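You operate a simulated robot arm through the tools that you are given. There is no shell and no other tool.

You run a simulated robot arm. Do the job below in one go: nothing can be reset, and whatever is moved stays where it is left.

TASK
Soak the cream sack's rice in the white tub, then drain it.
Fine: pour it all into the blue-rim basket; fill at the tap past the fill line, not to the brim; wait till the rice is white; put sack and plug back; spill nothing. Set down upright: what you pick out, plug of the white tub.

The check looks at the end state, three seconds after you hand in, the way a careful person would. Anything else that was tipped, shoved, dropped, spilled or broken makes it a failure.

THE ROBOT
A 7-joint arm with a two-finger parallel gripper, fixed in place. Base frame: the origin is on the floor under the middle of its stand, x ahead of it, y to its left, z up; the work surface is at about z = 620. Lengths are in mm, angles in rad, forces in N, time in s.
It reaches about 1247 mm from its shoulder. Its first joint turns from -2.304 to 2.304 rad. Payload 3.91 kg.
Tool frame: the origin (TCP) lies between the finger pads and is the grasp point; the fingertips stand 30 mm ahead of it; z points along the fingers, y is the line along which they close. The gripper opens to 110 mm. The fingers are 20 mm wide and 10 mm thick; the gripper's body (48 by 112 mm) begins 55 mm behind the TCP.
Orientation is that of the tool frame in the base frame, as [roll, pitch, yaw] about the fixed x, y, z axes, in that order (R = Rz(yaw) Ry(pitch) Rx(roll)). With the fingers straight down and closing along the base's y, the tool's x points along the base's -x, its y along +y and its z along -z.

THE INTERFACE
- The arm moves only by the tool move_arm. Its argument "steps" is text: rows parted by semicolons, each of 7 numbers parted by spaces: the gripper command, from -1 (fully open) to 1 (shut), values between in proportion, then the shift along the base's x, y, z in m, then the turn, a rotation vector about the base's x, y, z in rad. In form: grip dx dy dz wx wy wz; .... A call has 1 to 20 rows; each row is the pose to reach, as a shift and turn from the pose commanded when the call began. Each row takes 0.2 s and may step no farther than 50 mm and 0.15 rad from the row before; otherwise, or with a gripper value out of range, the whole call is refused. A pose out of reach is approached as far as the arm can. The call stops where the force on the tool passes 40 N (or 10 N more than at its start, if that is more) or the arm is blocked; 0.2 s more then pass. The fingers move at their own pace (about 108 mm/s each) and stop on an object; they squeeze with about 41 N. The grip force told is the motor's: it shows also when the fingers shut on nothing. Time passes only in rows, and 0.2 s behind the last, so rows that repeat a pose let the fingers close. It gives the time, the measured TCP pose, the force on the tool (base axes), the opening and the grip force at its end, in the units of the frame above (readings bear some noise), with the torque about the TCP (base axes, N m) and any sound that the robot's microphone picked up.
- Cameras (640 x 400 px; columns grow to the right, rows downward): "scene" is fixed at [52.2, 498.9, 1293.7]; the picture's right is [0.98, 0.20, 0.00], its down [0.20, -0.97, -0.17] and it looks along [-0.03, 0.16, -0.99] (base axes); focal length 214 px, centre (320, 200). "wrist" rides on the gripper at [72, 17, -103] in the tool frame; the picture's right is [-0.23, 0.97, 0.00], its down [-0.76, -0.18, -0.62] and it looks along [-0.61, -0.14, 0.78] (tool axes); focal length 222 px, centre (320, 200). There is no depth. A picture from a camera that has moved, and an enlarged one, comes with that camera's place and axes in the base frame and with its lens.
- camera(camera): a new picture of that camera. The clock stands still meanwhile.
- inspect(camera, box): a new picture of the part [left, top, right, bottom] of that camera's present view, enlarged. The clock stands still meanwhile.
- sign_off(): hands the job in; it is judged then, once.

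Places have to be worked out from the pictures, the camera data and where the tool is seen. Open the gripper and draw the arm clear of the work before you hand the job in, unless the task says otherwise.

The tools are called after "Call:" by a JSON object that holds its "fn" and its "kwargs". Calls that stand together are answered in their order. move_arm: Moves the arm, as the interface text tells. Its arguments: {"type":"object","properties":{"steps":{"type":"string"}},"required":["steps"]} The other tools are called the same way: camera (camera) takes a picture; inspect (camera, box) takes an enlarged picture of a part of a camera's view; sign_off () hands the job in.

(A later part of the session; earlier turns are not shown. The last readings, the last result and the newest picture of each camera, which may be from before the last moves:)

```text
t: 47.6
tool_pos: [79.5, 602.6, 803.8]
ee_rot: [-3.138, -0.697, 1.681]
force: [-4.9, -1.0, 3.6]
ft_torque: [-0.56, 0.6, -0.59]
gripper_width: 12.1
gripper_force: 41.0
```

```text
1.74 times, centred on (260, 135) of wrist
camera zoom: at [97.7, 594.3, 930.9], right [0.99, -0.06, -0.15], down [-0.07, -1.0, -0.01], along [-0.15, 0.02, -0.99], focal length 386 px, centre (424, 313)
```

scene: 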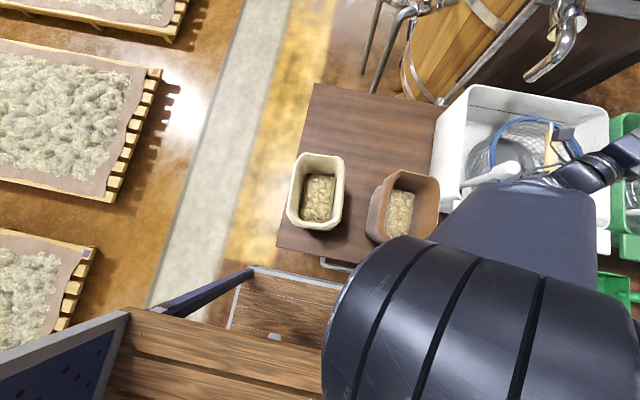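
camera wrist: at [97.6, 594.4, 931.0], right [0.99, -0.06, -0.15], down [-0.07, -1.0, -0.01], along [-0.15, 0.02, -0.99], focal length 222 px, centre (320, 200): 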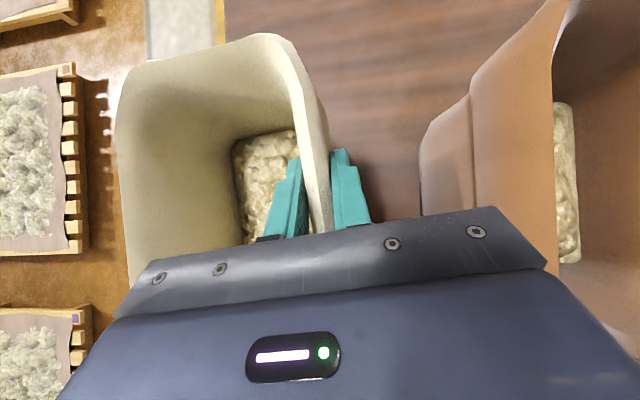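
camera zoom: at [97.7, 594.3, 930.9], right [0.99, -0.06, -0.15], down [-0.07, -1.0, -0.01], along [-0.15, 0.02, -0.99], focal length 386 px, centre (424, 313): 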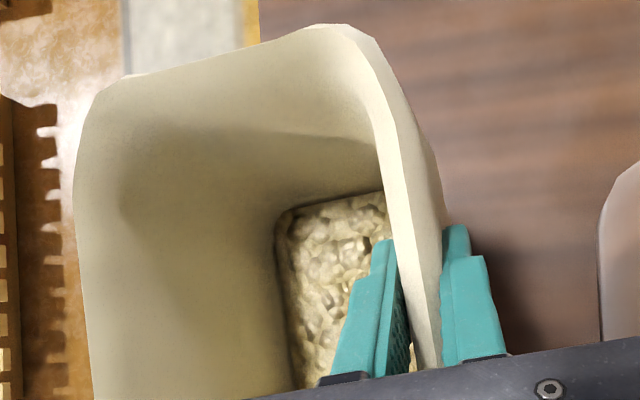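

The wall is held firmly at 12 mm with 41 N; grasp TCP is (79.5, 602.6, 803.8), which I'll return to later. I lift a little and check the load.

Call:
{"fn": "move_arm", "kwargs": {"steps": "1 0 0 0.005 0 0 0; 1 0 0 0.012 0 0 0; 1 0 0 0.022 0 0 0; 1 0 0 0.035 0 0 0; 1 0 0 0.035 0 0 0; 1 0 0 0.035 0 0 0"}}

Call:
{"fn": "camera", "kwargs": {"camera": "wrist"}}

Call:
{"fn": "inspect", "kwargs": {"camera": "scene", "box": [280, 130, 390, 240]}}

```text
t: 49.0
tool_pos: [81.6, 601.9, 840.2]
ee_rot: [-3.139, -0.695, 1.682]
force: [0.3, 0.4, -11.1]
ft_torque: [0.03, -0.59, -0.01]
gripper_width: 11.9
gripper_force: 41.0
```

```text
taken
camera wrist: at [99.6, 594.5, 966.3], right [0.99, -0.06, -0.15], down [-0.07, -1.0, -0.01], along [-0.15, 0.02, -0.99], focal length 222 px, centre (320, 200)
```

wrist: 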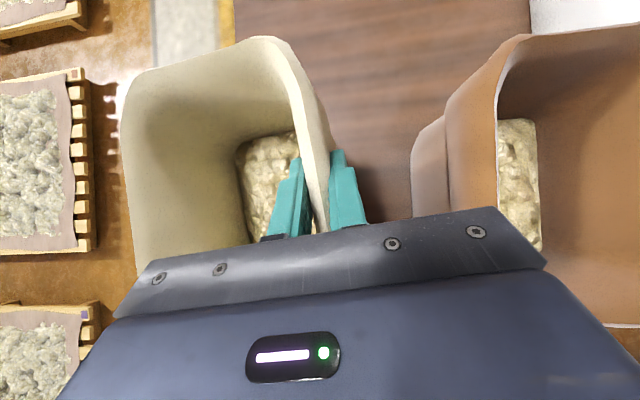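

```text
3.64 times, centred on (335, 185) of scene
camera zoom: at [52.2, 498.9, 1293.7], right [0.98, 0.2, 0.0], down [0.2, -0.97, -0.17], along [-0.03, 0.16, -0.99], focal length 780 px, centre (266, 254)
```

zoom: 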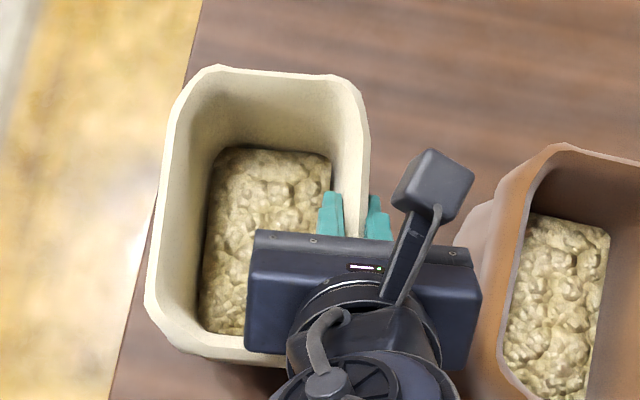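

The load is 11 N (about 1.1 kg) with the centre of mass some 140 mm below the pinch, so the pour will load the pinch heavily. I'll set the sack back down and take a deeper bite for more holding torque.

Call:
{"fn": "move_arm", "kwargs": {"steps": "1 0 0 -0.015 0 0 0; 1 0 0 -0.028 0 0 0; 1 0 0 -0.034 0 0 0; 1 0 0 -0.037 0 0 0; 1 0 0 -0.037 0 0 0"}}

```text
t: 49.9
tool_pos: [80.5, 602.5, 805.5]
ee_rot: [-3.139, -0.7, 1.684]
force: [6.6, -7.3, 13.6]
ft_torque: [-3.02, 0.75, 1.05]
gripper_width: 12.0
gripper_force: 40.8
stopped in row 4: the force on the tool passed its limit at 52 N (the readings are from after the stop); the commanded pose is now the measured one
```

The sack is back on the table (contact force felt). I open the fingers to about 50 mm and let it settle.

Call:
{"fn": "move_arm", "kwargs": {"steps": "0.75 0 0 0 0 0 0; 0.5 0 0 0 0 0 0; 0.1 0 0 0 0 0 0; 0.1 0 0 0 0 0 0"}}

Call:
{"fn": "inspect", "kwargs": {"camera": "wrist", "box": [100, 20, 420, 250]}}

Call:
{"fn": "inspect", "kwargs": {"camera": "scene", "box": [280, 130, 390, 240]}}

```text
t: 50.9
tool_pos: [82.0, 602.8, 805.9]
ee_rot: [-3.139, -0.7, 1.685]
force: [-0.1, -0.3, -0.5]
ft_torque: [-0.01, 0.01, 0.04]
gripper_width: 49.3
gripper_force: 0.1
```

```text
1.74 times, centred on (260, 135) of wrist
camera zoom: at [99.3, 594.9, 932.3], right [0.99, -0.06, -0.15], down [-0.06, -1.0, -0.01], along [-0.15, 0.02, -0.99], focal length 386 px, centre (424, 313)
```

zoom: 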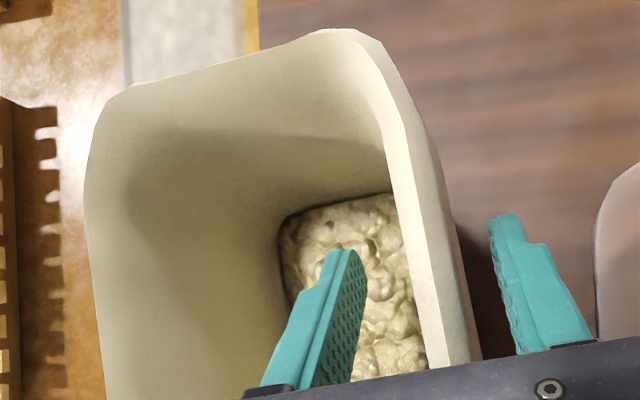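

```text
3.64 times, centred on (335, 185) of scene
camera zoom: at [52.2, 498.9, 1293.7], right [0.98, 0.2, 0.0], down [0.2, -0.97, -0.17], along [-0.03, 0.16, -0.99], focal length 780 px, centre (266, 254)
```

zoom: 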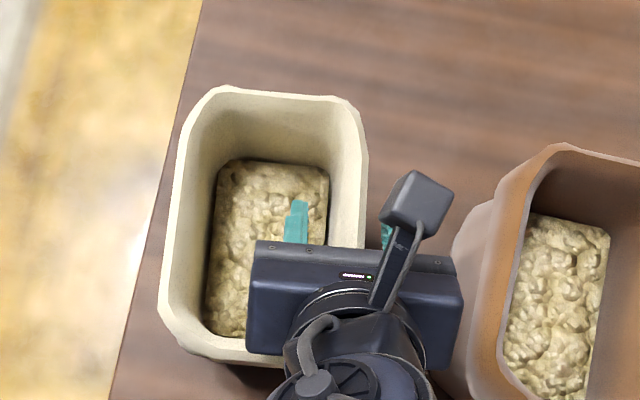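

The sack slid about 8 mm in +x during that lift, which I'll correct when putting it back. The wall is now ~4 mm right of the finger centre, so I shift +x 4.5 mm, go 9.5 mm deeper and close again.

Call:
{"fn": "move_arm", "kwargs": {"steps": "0.1 0.0045 0 0 0 0 0; 0.1 0.0045 -0.001 -0.005 0 0 0; 0.1 0.0045 -0.001 -0.0095 0 0 0; 0.1 0.0045 -0.001 -0.0095 0 0 0; 0.5 0.0045 -0.001 -0.0095 0 0 0; 0.65 0.0045 -0.001 -0.0095 0 0 0; 0.72 0.0045 -0.001 -0.0095 0 0 0; 0.72 0.0045 -0.001 -0.0095 0 0 0"}}

Call:
{"fn": "inspect", "kwargs": {"camera": "wrist", "box": [200, 80, 420, 250]}}

```text
t: 51.6
tool_pos: [86.0, 602.5, 804.1]
ee_rot: [3.141, -0.704, 1.686]
force: [4.2, -10.7, 15.4]
ft_torque: [-0.95, 0.02, 0.25]
gripper_width: 49.4
gripper_force: 0.1
stopped in row 3: the force on the tool passed its limit at 58 N (the readings are from after the stop); the commanded pose is now the measured one
```

```text
2.35 times, centred on (310, 165) of wrist
camera zoom: at [103.6, 594.1, 931.4], right [0.99, -0.06, -0.15], down [-0.06, -1.0, -0.02], along [-0.14, 0.03, -0.99], focal length 523 px, centre (344, 282)
```

zoom: 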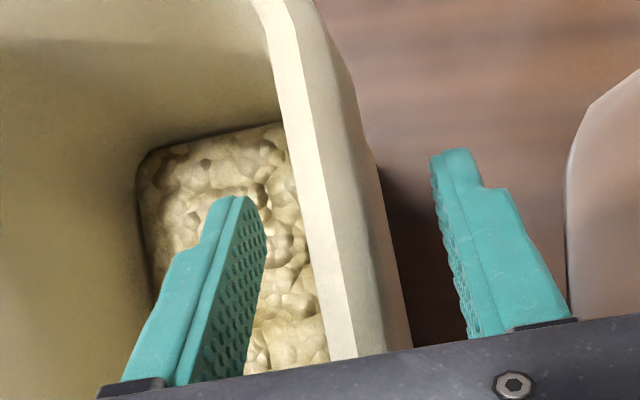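

The gripper body already touches the rim at TCP z≈804, so the rim is higher (~830) than I thought and the bite is already about 55 mm deep. I back off 2 mm and close at this depth.

Call:
{"fn": "move_arm", "kwargs": {"steps": "0.1 0 0 0.0025 0 0 0; 0.1 0 0 0.0025 0 0 0; 0.5 0 0 0.0025 0 0 0; 0.65 0 0 0.0025 0 0 0; 0.72 0 0 0.0025 0 0 0; 0.72 0 0 0.0025 0 0 0"}}

Call:
{"fn": "inspect", "kwargs": {"camera": "wrist", "box": [200, 80, 420, 250]}}

```text
t: 53.0
tool_pos: [85.5, 604.4, 807.6]
ee_rot: [-3.141, -0.706, 1.684]
force: [-0.8, -0.3, 0.6]
ft_torque: [0.02, 0.04, -0.02]
gripper_width: 15.7
gripper_force: 0.1
```

```text
2.35 times, centred on (310, 165) of wrist
camera zoom: at [103.5, 595.0, 933.4], right [0.99, -0.06, -0.15], down [-0.07, -1.0, -0.02], along [-0.15, 0.03, -0.99], focal length 523 px, centre (344, 282)
```

zoom: 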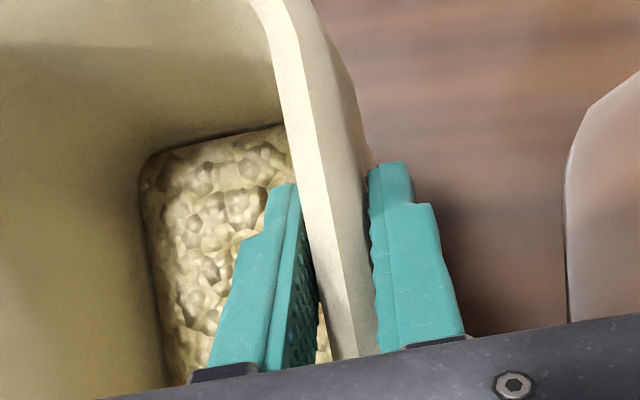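

The wall sits centred between the fingers without contact. I close to full grip and lift slowly.

Call:
{"fn": "move_arm", "kwargs": {"steps": "0.8 0 0 0 0 0 0; 0.9 0 0 0 0 0 0; 1 0 0 0 0 0 0; 1 0 0 0 0 0 0; 1 0 0 0 0 0 0; 1 0 0 0.006 0 0 0; 1 0 0 0.015 0 0 0; 1 0 0 0.03 0 0 0; 1 0 0 0.03 0 0 0; 1 0 0 0.03 0 0 0"}}

Call:
{"fn": "inspect", "kwargs": {"camera": "wrist", "box": [100, 20, 420, 250]}}

Call:
{"fn": "inspect", "kwargs": {"camera": "scene", "box": [280, 130, 390, 240]}}

```text
t: 55.2
tool_pos: [85.2, 605.0, 835.2]
ee_rot: [3.14, -0.705, 1.686]
force: [-0.1, 0.8, -11.0]
ft_torque: [0.07, -0.5, 0.02]
gripper_width: 11.9
gripper_force: 40.8
```

```text
1.74 times, centred on (260, 135) of wrist
camera zoom: at [103.3, 595.1, 962.7], right [0.99, -0.06, -0.15], down [-0.07, -1.0, -0.02], along [-0.15, 0.03, -0.99], focal length 386 px, centre (424, 313)
```

zoom: 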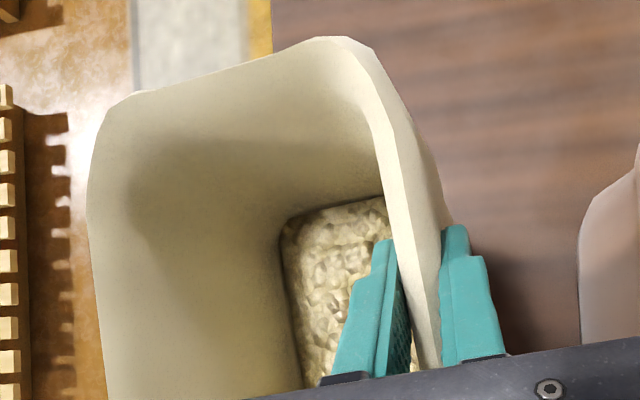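

```text
3.64 times, centred on (335, 185) of scene
camera zoom: at [52.2, 498.9, 1293.7], right [0.98, 0.2, 0.0], down [0.2, -0.97, -0.17], along [-0.03, 0.16, -0.99], focal length 780 px, centre (266, 254)
```

zoom: 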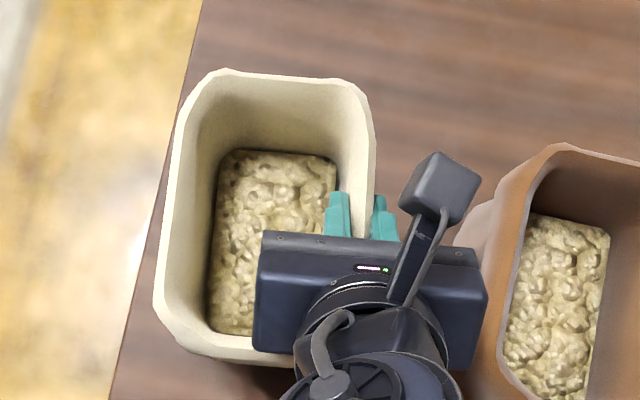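

The sack is held well (11 N, small tilt). I raise it straight up to about TCP z 1115 so its bottom clears everything.

Call:
{"fn": "move_arm", "kwargs": {"steps": "1 0 0 0.008 0 0 0; 1 0 0 0.022 0 0 0; 1 0 0 0.042 0 0 0; 1 0 0 0.064 0 0 0; 1 0 0 0.086 0 0 0; 1 0 0 0.108 0 0 0; 1 0 0 0.13 0 0 0; 1 0 0 0.152 0 0 0; 1 0 0 0.174 0 0 0; 1 0 0 0.196 0 0 0; 1 0 0 0.218 0 0 0; 1 0 0 0.24 0 0 0; 1 0 0 0.26 0 0 0; 1 0 0 0.273 0 0 0; 1 0 0 0.28 0 0 0; 1 0 0 0.28 0 0 0"}}

Call:
{"fn": "camera", "kwargs": {"camera": "wrist"}}

Call:
{"fn": "camera", "kwargs": {"camera": "scene"}}

```text
t: 58.6
tool_pos: [85.4, 605.0, 1114.5]
ee_rot: [3.141, -0.706, 1.684]
force: [-0.8, -0.1, -9.7]
ft_torque: [0.01, -0.54, 0.01]
gripper_width: 12.3
gripper_force: 41.3
```

```text
taken
camera wrist: at [103.4, 594.5, 1242.7], right [0.99, -0.06, -0.15], down [-0.07, -1.0, -0.02], along [-0.15, 0.03, -0.99], focal length 222 px, centre (320, 200)
```

wrist: 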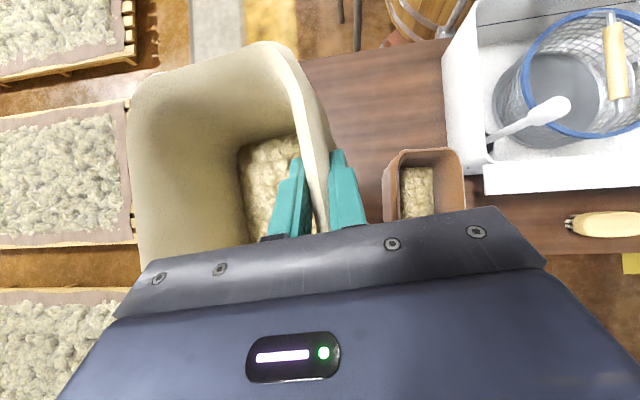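

```text
taken
```

scene: 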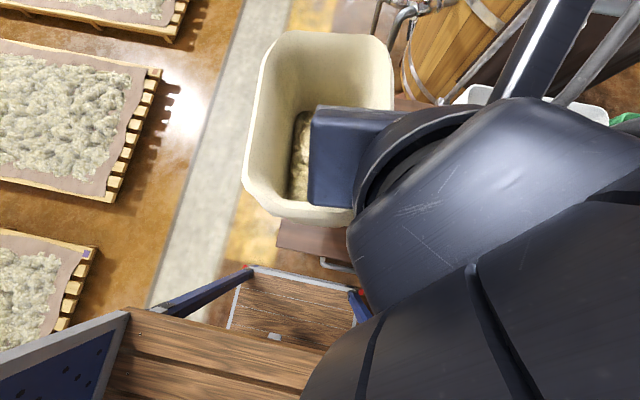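

The sack hangs level with the rice inside. I carry it in +x at this height, straightening the yaw on the way.

Call:
{"fn": "move_arm", "kwargs": {"steps": "1 0.008 0 0 0 0 0; 1 0.024 0 0 0 0 -0.01; 1 0.046 0 0 0 0 -0.02; 1 0.07 0 0 0 0 -0.035; 1 0.094 0 0 0 0 -0.05; 1 0.118 0 0 0 0 -0.065; 1 0.142 0 0 0 0 -0.08; 1 0.166 0 0 0 0 -0.095; 1 0.19 0 0 0 0 -0.113; 1 0.214 0 0 0 0 -0.113; 1 0.238 0 0 0 0 -0.113; 1 0.262 0.005 0 0 0 -0.113; 1 0.286 0.012 0 0 0 -0.113; 1 0.31 0.02 0 0 0 -0.113; 1 0.334 0.03 0 0 0 -0.113; 1 0.356 0.04 0 0 0 -0.113; 1 0.374 0.05 0 0 0 -0.113; 1 0.386 0.057 0 0 0 -0.113; 1 0.392 0.06 0 0 0 -0.113; 1 0.392 0.06 0 0 0 -0.113"}}

Call:
{"fn": "move_arm", "kwargs": {"steps": "1 0.006 0.006 0 0 0 0; 1 0.018 0.018 0 0 0 0; 1 0.034 0.034 0 0 0 0; 1 0.051 0.051 0 0 0 0; 1 0.068 0.068 0 0 0 0; 1 0.085 0.085 0 0 0 0; 1 0.102 0.1 0 0 0 0; 1 0.118 0.112 0 0 0 0; 1 0.13 0.122 0 0 0 0; 1 0.138 0.128 0 0 0 0; 1 0.143 0.13 0 0 0 0; 1 0.143 0.13 0 0 0 0"}}

Call:
{"fn": "camera", "kwargs": {"camera": "wrist"}}

Call:
{"fn": "camera", "kwargs": {"camera": "scene"}}

```text
t: 62.8
tool_pos: [477.1, 664.0, 1115.6]
ee_rot: [-3.142, -0.704, 1.573]
force: [-0.2, 0.0, -10.6]
ft_torque: [-0.05, -0.57, 0.02]
gripper_width: 12.0
gripper_force: 41.7
```

```text
t: 65.4
tool_pos: [597.8, 777.6, 1116.3]
ee_rot: [3.141, -0.705, 1.571]
force: [0.0, 0.5, -10.1]
ft_torque: [-0.01, -0.53, -0.02]
gripper_width: 11.7
gripper_force: 40.7
out of reach, approached as far as the arm can: row 9, 10, 11, 12
```

```text
taken
camera wrist: at [614.9, 765.3, 1242.8], right [0.97, -0.17, -0.15], down [-0.18, -0.98, -0.02], along [-0.14, 0.04, -0.99], focal length 222 px, centre (320, 200)
```

wrist: 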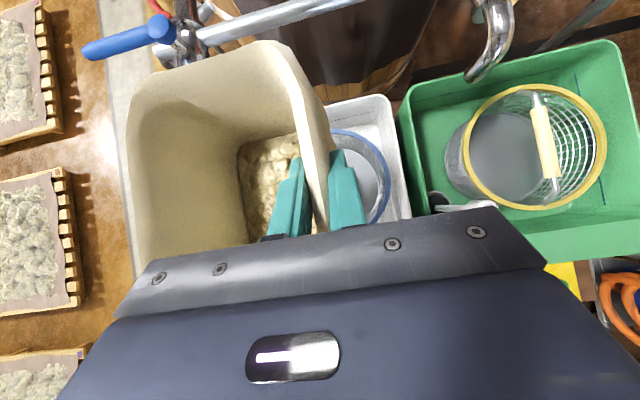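

```text
taken
```

scene: 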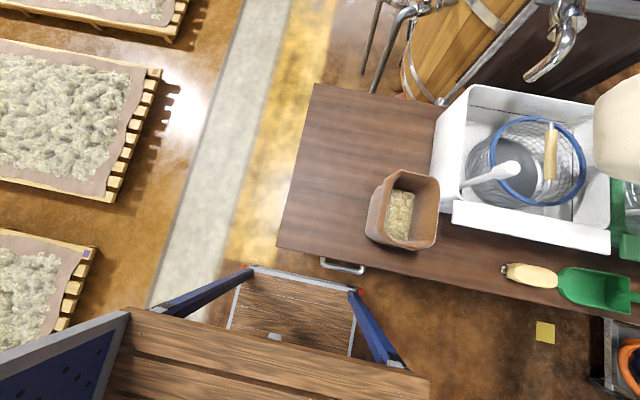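

The arm's reach stops at (598, 778) with this upright pose, which is fine since tilting brings the wrist closer. I begin tilting slowly towards -x at this height (no pouring yet below ~80°).

Call:
{"fn": "move_arm", "kwargs": {"steps": "1 0 0 0 0 -0.03 0; 1 0 0 0 0 -0.08 0; 1 0 0 0 0 -0.14 0; 1 0 0 0 0 -0.2 0; 1 0 0 0 0 -0.26 0; 1 0 0 0 0 -0.32 0; 1 0 0 0 0 -0.38 0; 1 0 0 0 0 -0.44 0; 1 0 0 0 0 -0.5 0; 1 0 0 0 0 -0.56 0; 1 0 0 0 0 -0.62 0; 1 0 0 0 0 -0.67 0; 1 0 0 0 0 -0.7 0; 1 0 0 0 0 -0.7 0"}}

Call:
{"fn": "camera", "kwargs": {"camera": "wrist"}}

```text
t: 68.4
tool_pos: [597.7, 774.5, 1115.1]
ee_rot: [2.307, -0.518, 2.072]
force: [0.0, -0.5, -9.7]
ft_torque: [-0.03, 0.2, 0.02]
gripper_width: 12.1
gripper_force: 41.3
```

```text
taken
camera wrist: at [530.0, 764.1, 1222.8], right [0.84, -0.17, 0.52], down [-0.12, -0.98, -0.13], along [0.53, 0.04, -0.85], focal length 222 px, centre (320, 200)
```

wrist: 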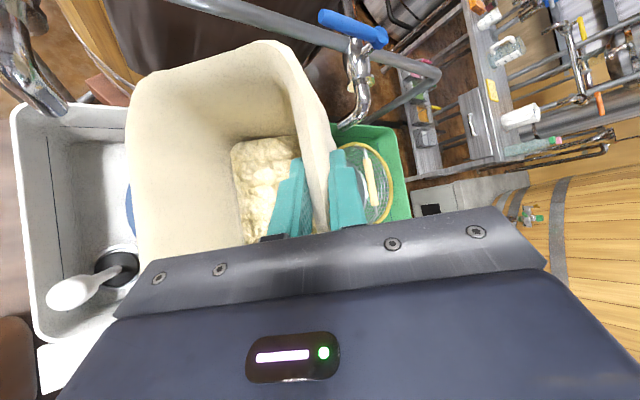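

Torque is only 0.2 N·m, so the load's centre is closer to the grip than feared. I continue tilting to about 80° and shift towards (665, 812), staying high above the green tub's plug and tap.

Call:
{"fn": "move_arm", "kwargs": {"steps": "1 0 0 0 0 -0.03 0; 1 0 0 0 0 -0.08 0; 1 0.003 0.001 0 0 -0.14 0; 1 0.008 0.003 0 0 -0.2 0; 1 0.014 0.007 0 0 -0.26 0; 1 0.021 0.011 0 0 -0.32 0; 1 0.029 0.016 0 0 -0.38 0; 1 0.037 0.021 -0.005 0 -0.44 0; 1 0.045 0.026 -0.012 0 -0.5 0; 1 0.053 0.031 -0.02 0 -0.56 0; 1 0.06 0.035 -0.028 0 -0.62 0; 1 0.065 0.0375 -0.035 0 -0.67 0; 1 0.067 0.0375 -0.04 0 -0.7 0; 1 0.067 0.0375 -0.04 0 -0.7 0"}}

Call:
{"fn": "camera", "kwargs": {"camera": "wrist"}}

Call:
{"fn": "camera", "kwargs": {"camera": "scene"}}

```text
t: 71.4
tool_pos: [664.1, 812.0, 1074.2]
ee_rot: [1.702, -0.108, 2.269]
force: [0.4, -0.6, -10.5]
ft_torque: [-0.03, 0.88, -0.01]
gripper_width: 11.9
gripper_force: 40.8
```

```text
taken
camera wrist: at [543.8, 801.4, 1113.7], right [0.31, -0.17, 0.94], down [-0.01, -0.98, -0.18], along [0.95, 0.04, -0.31], focal length 222 px, centre (320, 200)
```

wrist: 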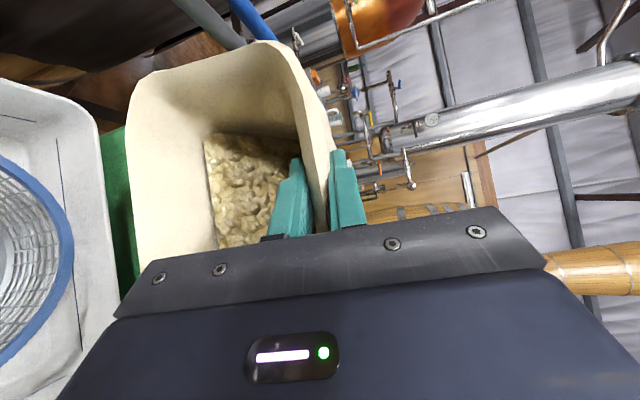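

```text
taken
```

scene: 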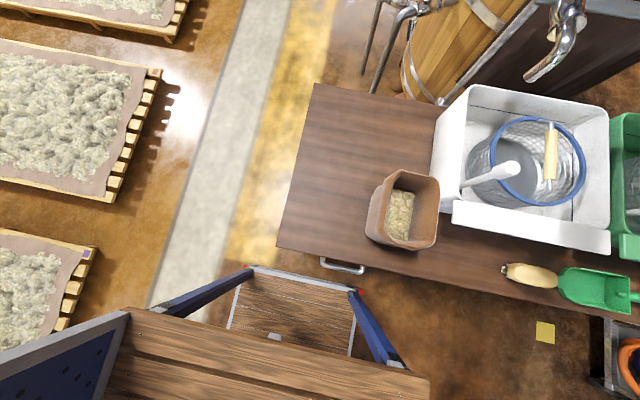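

At 80° the rice has started to slump but stays inside; load and grip are steady. I go to 90° with the lip over the basket's right half (lip ≈ x 655, z 895).

Call:
{"fn": "move_arm", "kwargs": {"steps": "1 0.003 0 -0.008 0 -0.03 0; 1 0.007 0 -0.022 0 -0.07 0; 1 0.011 0 -0.038 0 -0.11 0; 1 0.013 0 -0.052 0 -0.14 0; 1 0.014 0 -0.062 0 -0.165 0; 1 0.014 0 -0.066 0 -0.171 0; 1 0.014 0 -0.066 0 -0.171 0"}}

Call:
{"fn": "camera", "kwargs": {"camera": "wrist"}}

Call:
{"fn": "camera", "kwargs": {"camera": "scene"}}

```text
t: 73.0
tool_pos: [677.5, 812.8, 1008.6]
ee_rot: [1.57, 0.002, 2.276]
force: [-0.2, 0.5, -7.3]
ft_torque: [0.01, 0.7, 0.01]
gripper_width: 12.2
gripper_force: 40.9
```

```text
taken
camera wrist: at [552.2, 801.7, 1026.8], right [0.15, -0.17, 0.97], down [0.02, -0.98, -0.18], along [0.99, 0.04, -0.14], focal length 222 px, centre (320, 200)
```

wrist: 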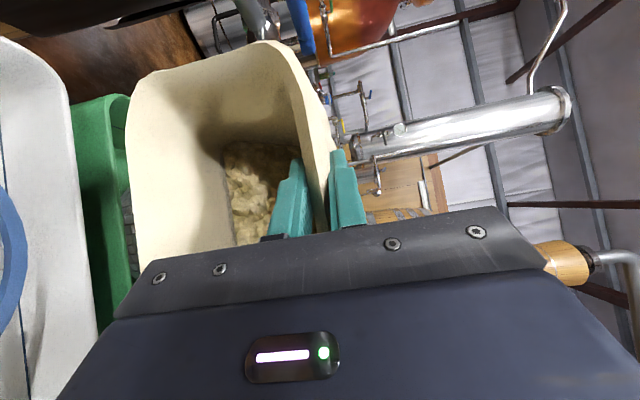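

```text
taken
```

scene: 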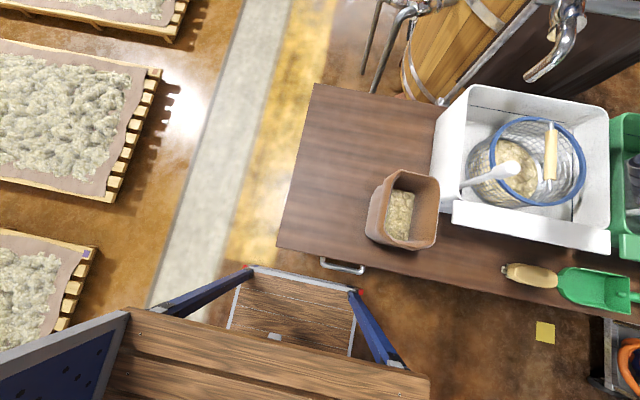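

The weight fell to 7.3 N: rice is already pouring, and the basket shows rice in it. I check closely that it's landing inside before continuing.

Call:
{"fn": "inspect", "kwargs": {"camera": "scene", "box": [430, 70, 640, 260]}}

Call:
{"fn": "inspect", "kwargs": {"camera": "wrist", "box": [0, 20, 340, 300]}}

```text
2.11 times, centred on (535, 165) of scene
camera zoom: at [52.2, 498.9, 1293.7], right [0.98, 0.2, 0.0], down [0.2, -0.97, -0.17], along [-0.03, 0.16, -0.99], focal length 452 px, centre (-133, 274)
```

zoom: 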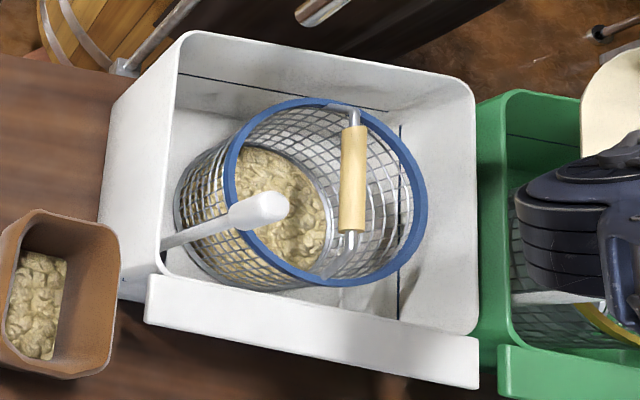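

```text
1.43 times, centred on (170, 160) of wrist
camera zoom: at [552.2, 801.7, 1026.8], right [0.15, -0.17, 0.97], down [0.02, -0.98, -0.18], along [0.99, 0.04, -0.14], focal length 317 px, centre (534, 257)
```

zoom: 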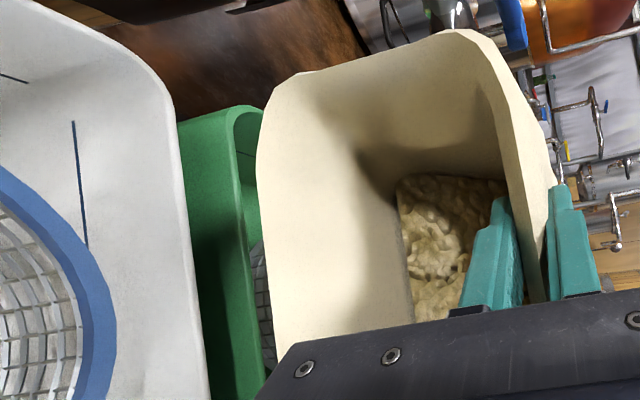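

Rice lies only in the basket, nothing on the tub floor or bench. I keep tilting slowly to 110°, lowering the lip a little as the sack bottom rises clear of the green tub's plug.

Call:
{"fn": "move_arm", "kwargs": {"steps": "1 -0.002 0 -0.003 0 -0.022 0; 1 -0.005 0 -0.006 0 -0.044 0; 1 -0.01 0 -0.011 0 -0.087 0; 1 -0.015 0 -0.018 0 -0.131 0; 1 -0.02 0 -0.025 0 -0.1745 0; 1 -0.025 0 -0.031 0 -0.218 0; 1 -0.03 0 -0.037 0 -0.262 0; 1 -0.035 0 -0.042 0 -0.305 0; 1 -0.04 0 -0.046 0 -0.349 0; 1 -0.04 0 -0.046 0 -0.349 0"}}

Call:
{"fn": "inspect", "kwargs": {"camera": "scene", "box": [430, 70, 640, 260]}}

Call:
{"fn": "camera", "kwargs": {"camera": "wrist"}}

```text
t: 75.2
tool_pos: [638.2, 812.2, 962.0]
ee_rot: [1.301, 0.226, 2.245]
force: [-0.1, 0.6, -1.9]
ft_torque: [-0.03, 0.1, -0.01]
gripper_width: 11.6
gripper_force: 40.9
```

```text
2.11 times, centred on (535, 165) of scene
camera zoom: at [52.2, 498.9, 1293.7], right [0.98, 0.2, 0.0], down [0.2, -0.97, -0.17], along [-0.03, 0.16, -0.99], focal length 452 px, centre (-133, 274)
```

zoom: 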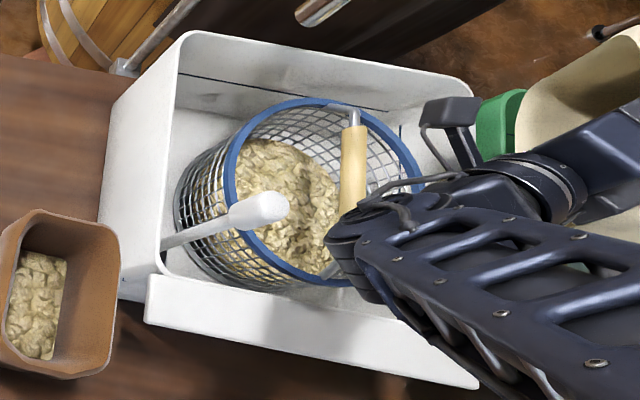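

```text
taken
camera wrist: at [514.3, 801.2, 936.7], right [-0.2, -0.17, 0.97], down [0.08, -0.98, -0.16], along [0.98, 0.04, 0.21], focal length 222 px, centre (320, 200)
```

wrist: 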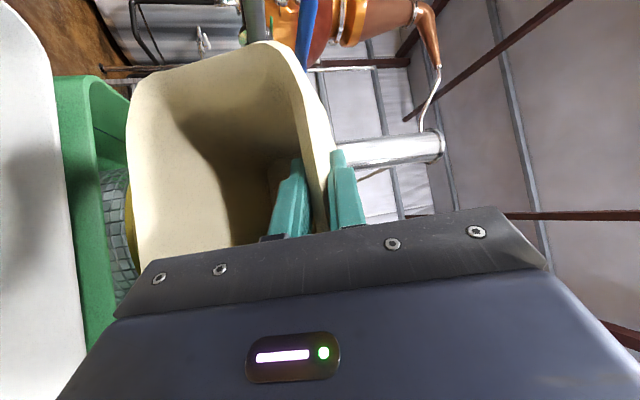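

Weight is down to 1.9 N, so it is almost all out. I look into the sack and the basket region before tilting further.

Call:
{"fn": "inspect", "kwargs": {"camera": "wrist", "box": [100, 30, 350, 270]}}

Call:
{"fn": "move_arm", "kwargs": {"steps": "1 -0.004 0 0 0 -0.04 0; 1 -0.01 0 0.002 0 -0.09 0; 1 -0.016 0 0.004 0 -0.14 0; 1 -0.022 0 0.007 0 -0.19 0; 1 -0.028 0 0.01 0 -0.24 0; 1 -0.034 0 0.014 0 -0.29 0; 1 -0.038 0 0.018 0 -0.34 0; 1 -0.04 0 0.02 0 -0.36 0; 1 -0.04 0 0.02 0 -0.36 0; 1 -0.04 0 0.02 0 -0.36 0; 1 -0.04 0 0.02 0 -0.36 0; 1 -0.04 0 0.02 0 -0.36 0"}}

Call:
{"fn": "camera", "kwargs": {"camera": "wrist"}}

Call:
{"fn": "inspect", "kwargs": {"camera": "scene", "box": [430, 70, 640, 260]}}

```text
1.67 times, centred on (225, 150) of wrist
camera zoom: at [514.3, 801.2, 936.7], right [-0.2, -0.17, 0.97], down [0.08, -0.98, -0.16], along [0.98, 0.04, 0.21], focal length 370 px, centre (478, 283)
```

zoom: 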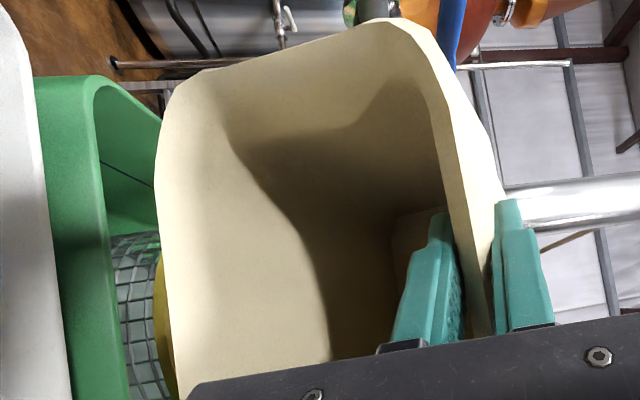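

```text
t: 77.8
tool_pos: [598.0, 811.8, 982.3]
ee_rot: [0.991, 0.436, 2.143]
force: [-0.7, -0.3, -1.4]
ft_torque: [-0.01, 0.08, -0.03]
gripper_width: 11.6
gripper_force: 40.6
```

```text
taken
camera wrist: at [491.8, 801.1, 914.7], right [-0.52, -0.17, 0.83], down [0.13, -0.98, -0.12], along [0.84, 0.04, 0.54], focal length 222 px, centre (320, 200)
```

wrist: 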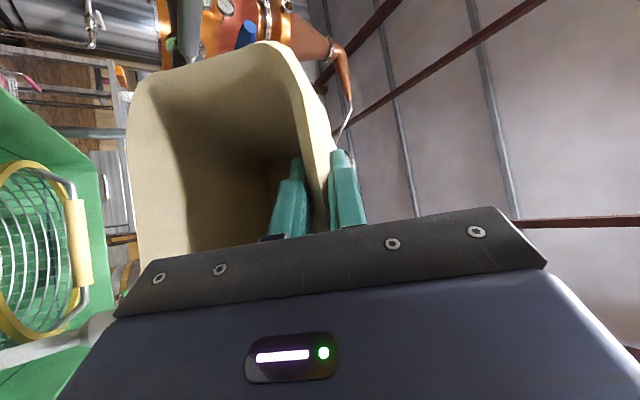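

```text
2.11 times, centred on (535, 165) of scene
camera zoom: at [52.2, 498.9, 1293.7], right [0.98, 0.2, 0.0], down [0.2, -0.97, -0.17], along [-0.03, 0.16, -0.99], focal length 452 px, centre (-133, 274)
```

zoom: 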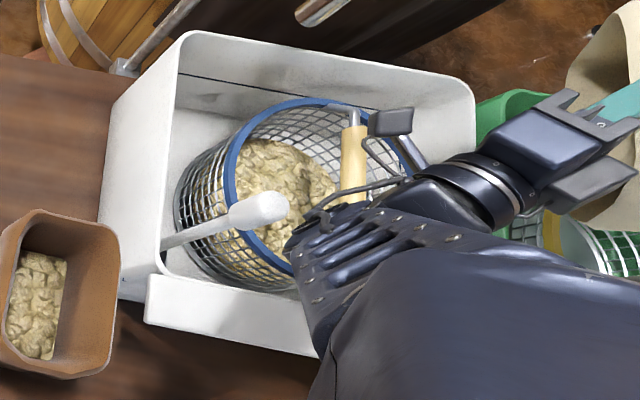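

The sack is empty (about 1.5 N left) and all rice is in the basket. I raise, then tilt back upright well above everything.

Call:
{"fn": "move_arm", "kwargs": {"steps": "1 0 0 0.015 0 0 0; 1 0 0 0.04 0 0 0; 1 0 0 0.07 0 0.02 0; 1 0 -0.003 0.1 0 0.06 0; 1 0 -0.006 0.125 0 0.12 0; 1 0 -0.01 0.135 0 0.2 0; 1 0 -0.015 0.135 0 0.3 0; 1 0 -0.02 0.135 0 0.4 0; 1 0 -0.025 0.135 0 0.5 0; 1 0 -0.03 0.135 0 0.6 0; 1 0 -0.035 0.135 0 0.7 0; 1 0 -0.04 0.135 0 0.8 0; 1 0 -0.045 0.135 0 0.9 0; 1 0 -0.05 0.135 0 1.0 0; 1 0 -0.05 0.135 0 1.08 0"}}

Call:
{"fn": "move_arm", "kwargs": {"steps": "1 -0.005 0 0 0 0.1 0; 1 -0.01 -0.003 0 0 0.2 0; 1 -0.015 -0.006 0 0 0.3 0; 1 -0.02 -0.009 0 0 0.4 0; 1 -0.025 -0.012 0 0 0.5 0; 1 -0.03 -0.015 0 0 0.6 0; 1 -0.035 -0.018 0 0 0.7 0; 1 -0.04 -0.021 0 0 0.8 0; 1 -0.045 -0.024 0 0 0.9 0; 1 -0.05 -0.027 0 0 1.0 0; 1 -0.055 -0.03 0 0 1.1 0; 1 -0.06 -0.033 0 0 1.17 0; 1 -0.06 -0.033 0 0 1.2 0; 1 -0.06 -0.033 0 0 1.2 0"}}

Call:
{"fn": "camera", "kwargs": {"camera": "wrist"}}

Call:
{"fn": "inspect", "kwargs": {"camera": "scene", "box": [430, 70, 640, 260]}}

```text
t: 81.0
tool_pos: [597.8, 763.0, 1117.3]
ee_rot: [1.86, -0.236, 2.242]
force: [-0.6, 1.3, -0.8]
ft_torque: [-0.05, 0.03, -0.05]
gripper_width: 11.5
gripper_force: 41.5
```

```text
t: 84.0
tool_pos: [538.7, 729.4, 1117.7]
ee_rot: [3.14, -0.705, 1.573]
force: [-0.1, 0.5, -0.9]
ft_torque: [0.03, -0.05, -0.01]
gripper_width: 11.7
gripper_force: 41.1
```

```text
taken
camera wrist: at [555.1, 718.5, 1245.6], right [0.97, -0.17, -0.15], down [-0.18, -0.98, -0.02], along [-0.14, 0.04, -0.99], focal length 222 px, centre (320, 200)
```

wrist: 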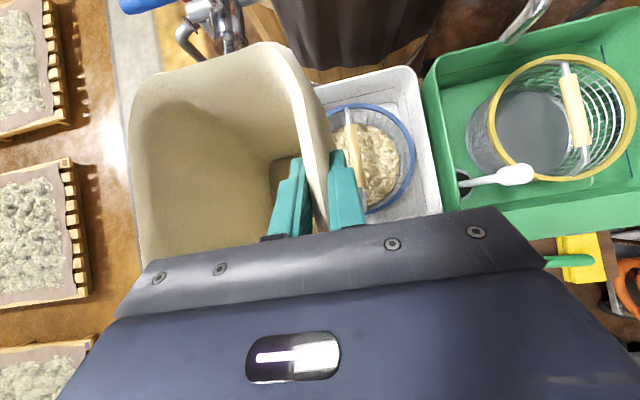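

```text
2.11 times, centred on (535, 165) of scene
camera zoom: at [52.2, 498.9, 1293.7], right [0.98, 0.2, 0.0], down [0.2, -0.97, -0.17], along [-0.03, 0.16, -0.99], focal length 452 px, centre (-133, 274)
```

zoom: 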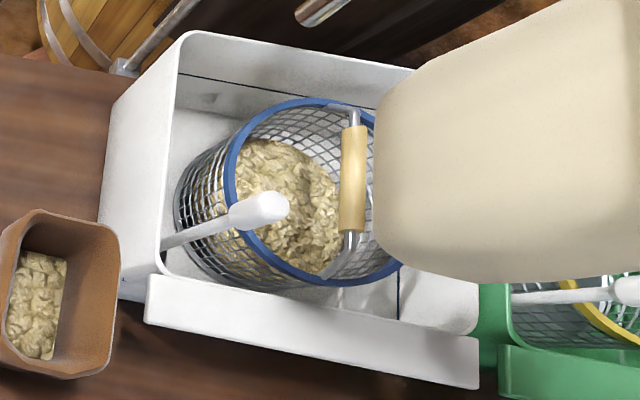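

The sack is upright and empty. I carry it back above its place, restoring the +0.113 yaw and correcting for the earlier slip.

Call:
{"fn": "move_arm", "kwargs": {"steps": "1 -0.012 -0.006 0 0 0 0; 1 -0.036 -0.018 0 0 0 0; 1 -0.068 -0.032 0 0 0 0; 1 -0.1 -0.045 0 0 0 0; 1 -0.132 -0.057 0 0 0 0.02; 1 -0.164 -0.068 0 0 0 0.04; 1 -0.196 -0.078 0 0 0 0.06; 1 -0.228 -0.088 0 0 0 0.08; 1 -0.26 -0.097 0 0 0 0.1; 1 -0.292 -0.105 0 0 0 0.112; 1 -0.324 -0.111 0 0 0 0.112; 1 -0.356 -0.116 0 0 0 0.112; 1 -0.388 -0.119 0 0 0 0.112; 1 -0.415 -0.121 0 0 0 0.112; 1 -0.438 -0.122 0 0 0 0.112; 1 -0.453 -0.122 0 0 0 0.112; 1 -0.46 -0.122 0 0 0 0.112; 1 -0.4615 -0.122 0 0 0 0.112; 1 -0.4615 -0.122 0 0 0 0.112"}}

Call:
{"fn": "move_arm", "kwargs": {"steps": "1 0 0 -0.01 0 0 0; 1 0 0 -0.03 0 0 0; 1 0 0 -0.056 0 0 0; 1 0 0 -0.084 0 0 0; 1 0 0 -0.112 0 0 0; 1 0 0 -0.14 0 0 0; 1 0 0 -0.168 0 0 0; 1 0 0 -0.196 0 0 0; 1 0 0 -0.222 0 0 0; 1 0 0 -0.244 0 0 0; 1 0 0 -0.26 0 0 0; 1 0 0 -0.27 0 0 0; 1 0 0 -0.275 0 0 0; 1 0 0 -0.275 0 0 0"}}

Call:
{"fn": "inspect", "kwargs": {"camera": "scene", "box": [270, 140, 370, 240]}}

Call:
{"fn": "camera", "kwargs": {"camera": "wrist"}}

```text
t: 88.0
tool_pos: [77.2, 607.6, 1118.6]
ee_rot: [3.141, -0.705, 1.684]
force: [0.3, 0.2, 0.4]
ft_torque: [-0.03, -0.04, 0.01]
gripper_width: 11.5
gripper_force: 41.1
```

```text
t: 91.0
tool_pos: [77.8, 606.7, 843.5]
ee_rot: [3.139, -0.705, 1.686]
force: [0.7, -0.6, -0.5]
ft_torque: [0.01, -0.04, 0.01]
gripper_width: 11.7
gripper_force: 40.7
```

```text
4.00 times, centred on (320, 190) of scene
camera zoom: at [52.2, 498.9, 1293.7], right [0.98, 0.2, 0.0], down [0.2, -0.97, -0.17], along [-0.03, 0.16, -0.99], focal length 858 px, centre (320, 240)
```

zoom: 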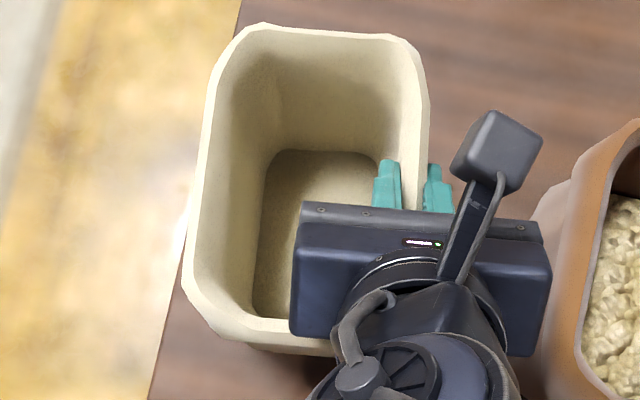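

```text
taken
camera wrist: at [95.4, 597.8, 970.0], right [0.99, -0.06, -0.15], down [-0.07, -1.0, -0.02], along [-0.14, 0.03, -0.99], focal length 222 px, centre (320, 200)
```

wrist: 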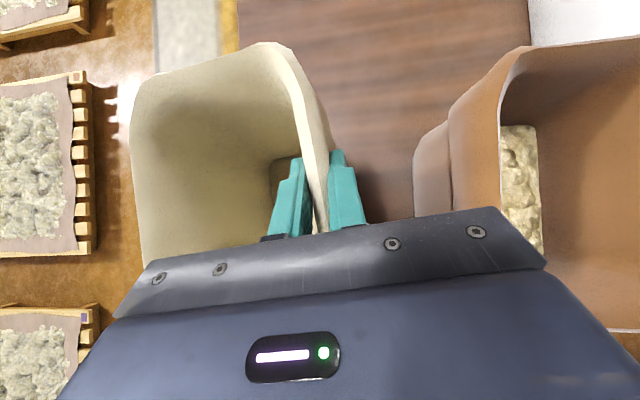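

The sack is visibly empty and within about 3 mm of its first place. I nudge (-2.5, +1.5) mm and lower it gently to about 1 mm above its rest height, watching the force.

Call:
{"fn": "move_arm", "kwargs": {"steps": "1 -0.001 0.001 -0.01 0 0 0; 1 -0.0025 0.0015 -0.02 0 0 0; 1 -0.0025 0.0015 -0.027 0 0 0; 1 -0.0025 0.0015 -0.031 0 0 0; 1 -0.0025 0.0015 -0.033 0 0 0; 1 -0.0025 0.0015 -0.0345 0 0 0; 1 -0.0025 0.0015 -0.0345 0 0 0"}}

```text
t: 92.6
tool_pos: [76.0, 609.9, 810.1]
ee_rot: [3.14, -0.706, 1.684]
force: [12.2, -5.2, 28.2]
ft_torque: [0.23, 0.75, 0.08]
gripper_width: 11.2
gripper_force: 40.9
```

The sack is on the table, pressed with 28 N; I ease up 1.5 mm and open the fingers.

Call:
{"fn": "move_arm", "kwargs": {"steps": "1 0 0 0.0015 0 0 0; 0.85 0 0 0.0015 0 0 0; 0.75 0 0 0.0015 0 0 0; 0.6 0 0 0.0015 0 0 0; 0.4 0 0 0.0015 0 0 0; 0.2 0 0 0.0015 0 0 0; 0.2 0 0 0.0015 0 0 0"}}

Call:
{"fn": "camera", "kwargs": {"camera": "wrist"}}

Call:
{"fn": "inspect", "kwargs": {"camera": "scene", "box": [270, 140, 370, 240]}}

```text
t: 94.2
tool_pos: [73.9, 608.1, 808.9]
ee_rot: [3.14, -0.704, 1.684]
force: [-0.2, 0.5, -0.1]
ft_torque: [0.01, -0.03, 0.02]
gripper_width: 44.0
gripper_force: 0.0
```

```text
taken
camera wrist: at [92.0, 599.4, 937.0], right [0.99, -0.06, -0.15], down [-0.07, -1.0, -0.02], along [-0.14, 0.03, -0.99], focal length 222 px, centre (320, 200)
```

wrist: 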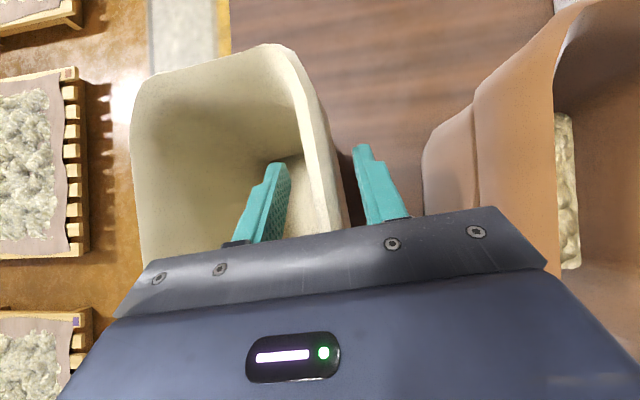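

```text
4.00 times, centred on (320, 190) of scene
camera zoom: at [52.2, 498.9, 1293.7], right [0.98, 0.2, 0.0], down [0.2, -0.97, -0.17], along [-0.03, 0.16, -0.99], focal length 858 px, centre (320, 240)
```

zoom: 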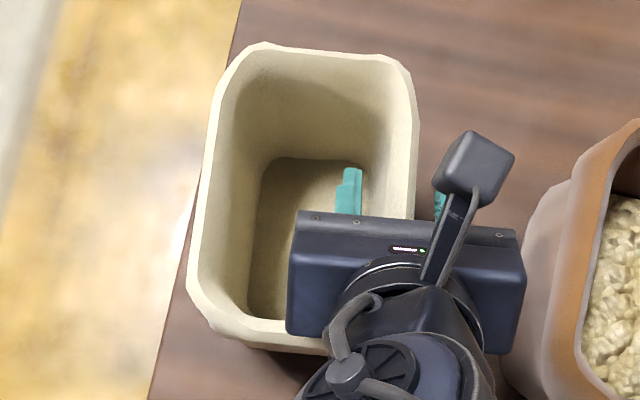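

The sack stands within about 3 mm of its first position. I withdraw back along the finger axis.

Call:
{"fn": "move_arm", "kwargs": {"steps": "0.2 0.0014 -0.0128 0.0153 0 0 0; 0.2 0.003 -0.0255 0.0307 0 0 0; 0.2 0.0045 -0.0385 0.046 0 0 0; 0.2 0.006 -0.051 0.0614 0 0 0; 0.2 0.0072 -0.0638 0.0767 0 0 0; 0.2 0.03 -0.07 0.1 0 0 -0.03; 0.2 0.06 -0.07 0.125 0 0 -0.06; 0.2 0.09 -0.07 0.15 0 0 -0.09; 0.2 0.12 -0.06 0.175 0 0 -0.113; 0.2 0.15 -0.05 0.2 0 0 -0.113; 0.2 0.18 -0.04 0.22 0 0 -0.113; 0.2 0.21 -0.03 0.24 0 0 -0.113; 0.2 0.24 -0.02 0.26 0 0 -0.113; 0.2 0.27 -0.01 0.28 0 0 -0.113"}}

Call:
{"fn": "camera", "kwargs": {"camera": "scene"}}

Call:
{"fn": "inspect", "kwargs": {"camera": "scene", "box": [270, 140, 370, 240]}}

Call:
{"fn": "camera", "kwargs": {"camera": "wrist"}}

```text
t: 97.2
tool_pos: [344.2, 600.0, 1089.6]
ee_rot: [3.14, -0.705, 1.573]
force: [-0.2, -0.1, -0.3]
ft_torque: [0.02, -0.04, 0.01]
gripper_width: 44.2
gripper_force: 0.0
```

```text
taken
```

scene: 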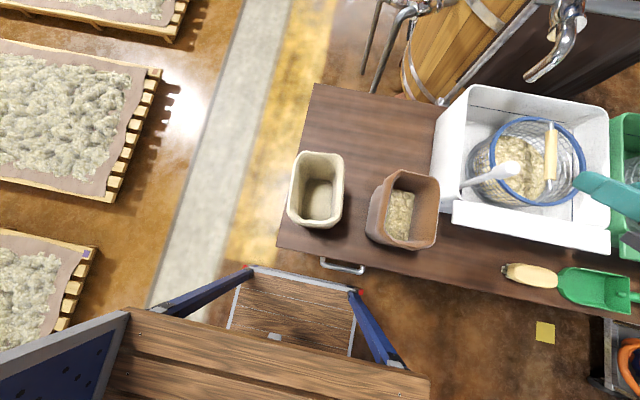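

```text
4.00 times, centred on (320, 190) of scene
camera zoom: at [52.2, 498.9, 1293.7], right [0.98, 0.2, 0.0], down [0.2, -0.97, -0.17], along [-0.03, 0.16, -0.99], focal length 858 px, centre (320, 240)
```

zoom: 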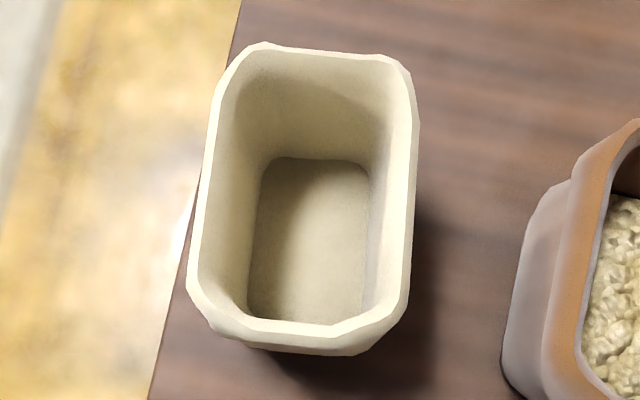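

```text
taken
camera wrist: at [360.9, 589.2, 1216.2], right [0.97, -0.17, -0.15], down [-0.18, -0.98, -0.02], along [-0.14, 0.04, -0.99], focal length 222 px, centre (320, 200)
```

wrist: 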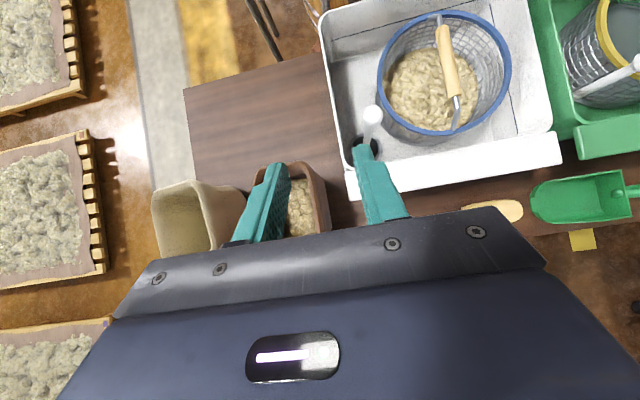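

The sack is empty and upright in its place. Next is the tap: its lever is only reachable with a level tool, so I level the gripper pointing +y and move in for a close look.

Call:
{"fn": "move_arm", "kwargs": {"steps": "0.2 -0.002 0.02 0 0.14 0 0; 0.2 -0.004 0.04 0 0.28 0 0; 0.2 -0.006 0.06 0 0.42 0 0; 0.2 -0.008 0.08 0 0.56 0 0; 0.2 -0.01 0.1 0 0.70 0 0; 0.2 -0.012 0.12 0 0.82 0 0; 0.2 -0.014 0.14 -0.01 0.8727 0 0; 0.2 -0.014 0.16 -0.02 0.8727 0 0; 0.2 -0.014 0.17 -0.03 0.8727 0 0"}}

Call:
{"fn": "camera", "kwargs": {"camera": "wrist"}}

Call:
{"fn": "inspect", "kwargs": {"camera": "wrist", "box": [240, 40, 460, 240]}}

```text
t: 99.2
tool_pos: [330.7, 770.2, 1060.9]
ee_rot: [0.149, -1.564, -1.722]
force: [0.0, 0.4, 0.0]
ft_torque: [-0.02, 0.02, 0.0]
gripper_width: 43.9
gripper_force: 0.1
out of reach, approached as far as the arm can: row 1, 2
```

```text
taken
camera wrist: at [347.5, 666.0, 1133.8], right [0.97, 0.0, -0.23], down [-0.18, -0.62, -0.77], along [-0.14, 0.79, -0.6], focal length 222 px, centre (320, 200)
```

wrist: 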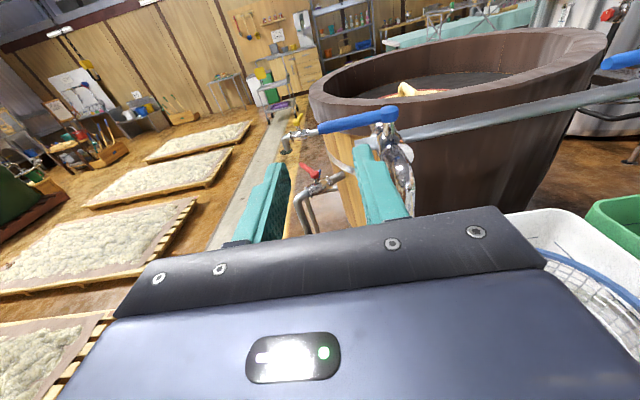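

```text
2.00 times, centred on (350, 140) of wrist
camera zoom: at [347.5, 666.0, 1133.8], right [0.97, 0.0, -0.23], down [-0.18, -0.62, -0.77], along [-0.14, 0.79, -0.6], focal length 444 px, centre (260, 320)
```

zoom: 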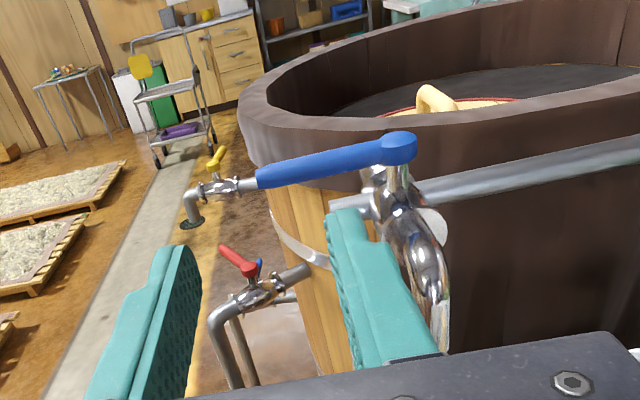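

The lever is level at z≈1008 from its hub at x≈425 to its end at x≈318, turning on a vertical stem. I'll hold it between upper and lower fingers, so I roll the gripper -90° about y and line up in front of the lever's end.

Call:
{"fn": "move_arm", "kwargs": {"steps": "0.2 0 0 -0.005 0 -0.14 0; 0.2 0 0 -0.01 0 -0.28 0; 0.2 0 0 -0.015 0 -0.42 0; 0.2 0 0 -0.02 0 -0.56 0; 0.2 0 0 -0.025 0 -0.70 0; 0.2 0 0 -0.03 0 -0.84 0; 0.2 0 0 -0.035 0 -0.98 0; 0.2 0.001 0.01 -0.04 0 -1.12 0; 0.2 0.002 0.03 -0.045 0 -1.26 0; 0.2 0.003 0.05 -0.05 0 -1.40 0; 0.2 0.004 0.07 -0.052 0 -1.54 0; 0.2 0.0043 0.09 -0.0525 0 -1.571 0; 0.2 0.0043 0.11 -0.0525 0 -1.571 0; 0.2 0.0043 0.13 -0.0525 0 -1.571 0"}}

Call:
{"fn": "camera", "kwargs": {"camera": "wrist"}}

Call:
{"fn": "camera", "kwargs": {"camera": "scene"}}

```text
t: 102.2
tool_pos: [334.3, 899.8, 1007.1]
ee_rot: [1.569, 0.0, -3.133]
force: [0.5, -0.4, 0.0]
ft_torque: [-0.02, 0.03, 0.01]
gripper_width: 43.9
gripper_force: 0.1
```

```text
taken
camera wrist: at [262.8, 795.2, 1025.6], right [0.23, 0.0, 0.97], down [0.77, -0.62, -0.18], along [0.6, 0.79, -0.14], focal length 222 px, centre (320, 200)
```

wrist: 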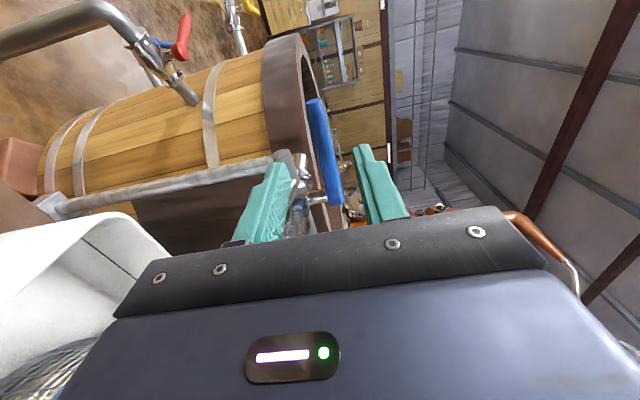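

```text
taken
```

scene: 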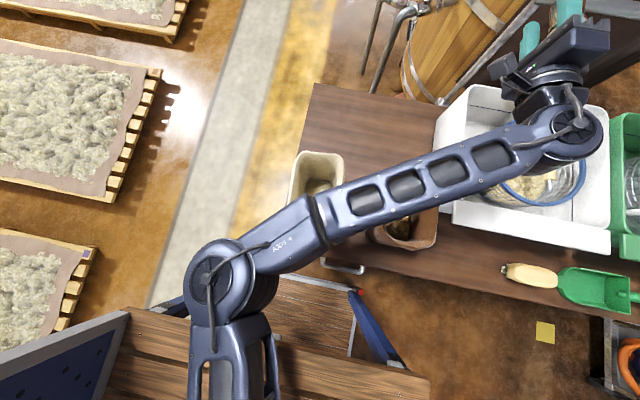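

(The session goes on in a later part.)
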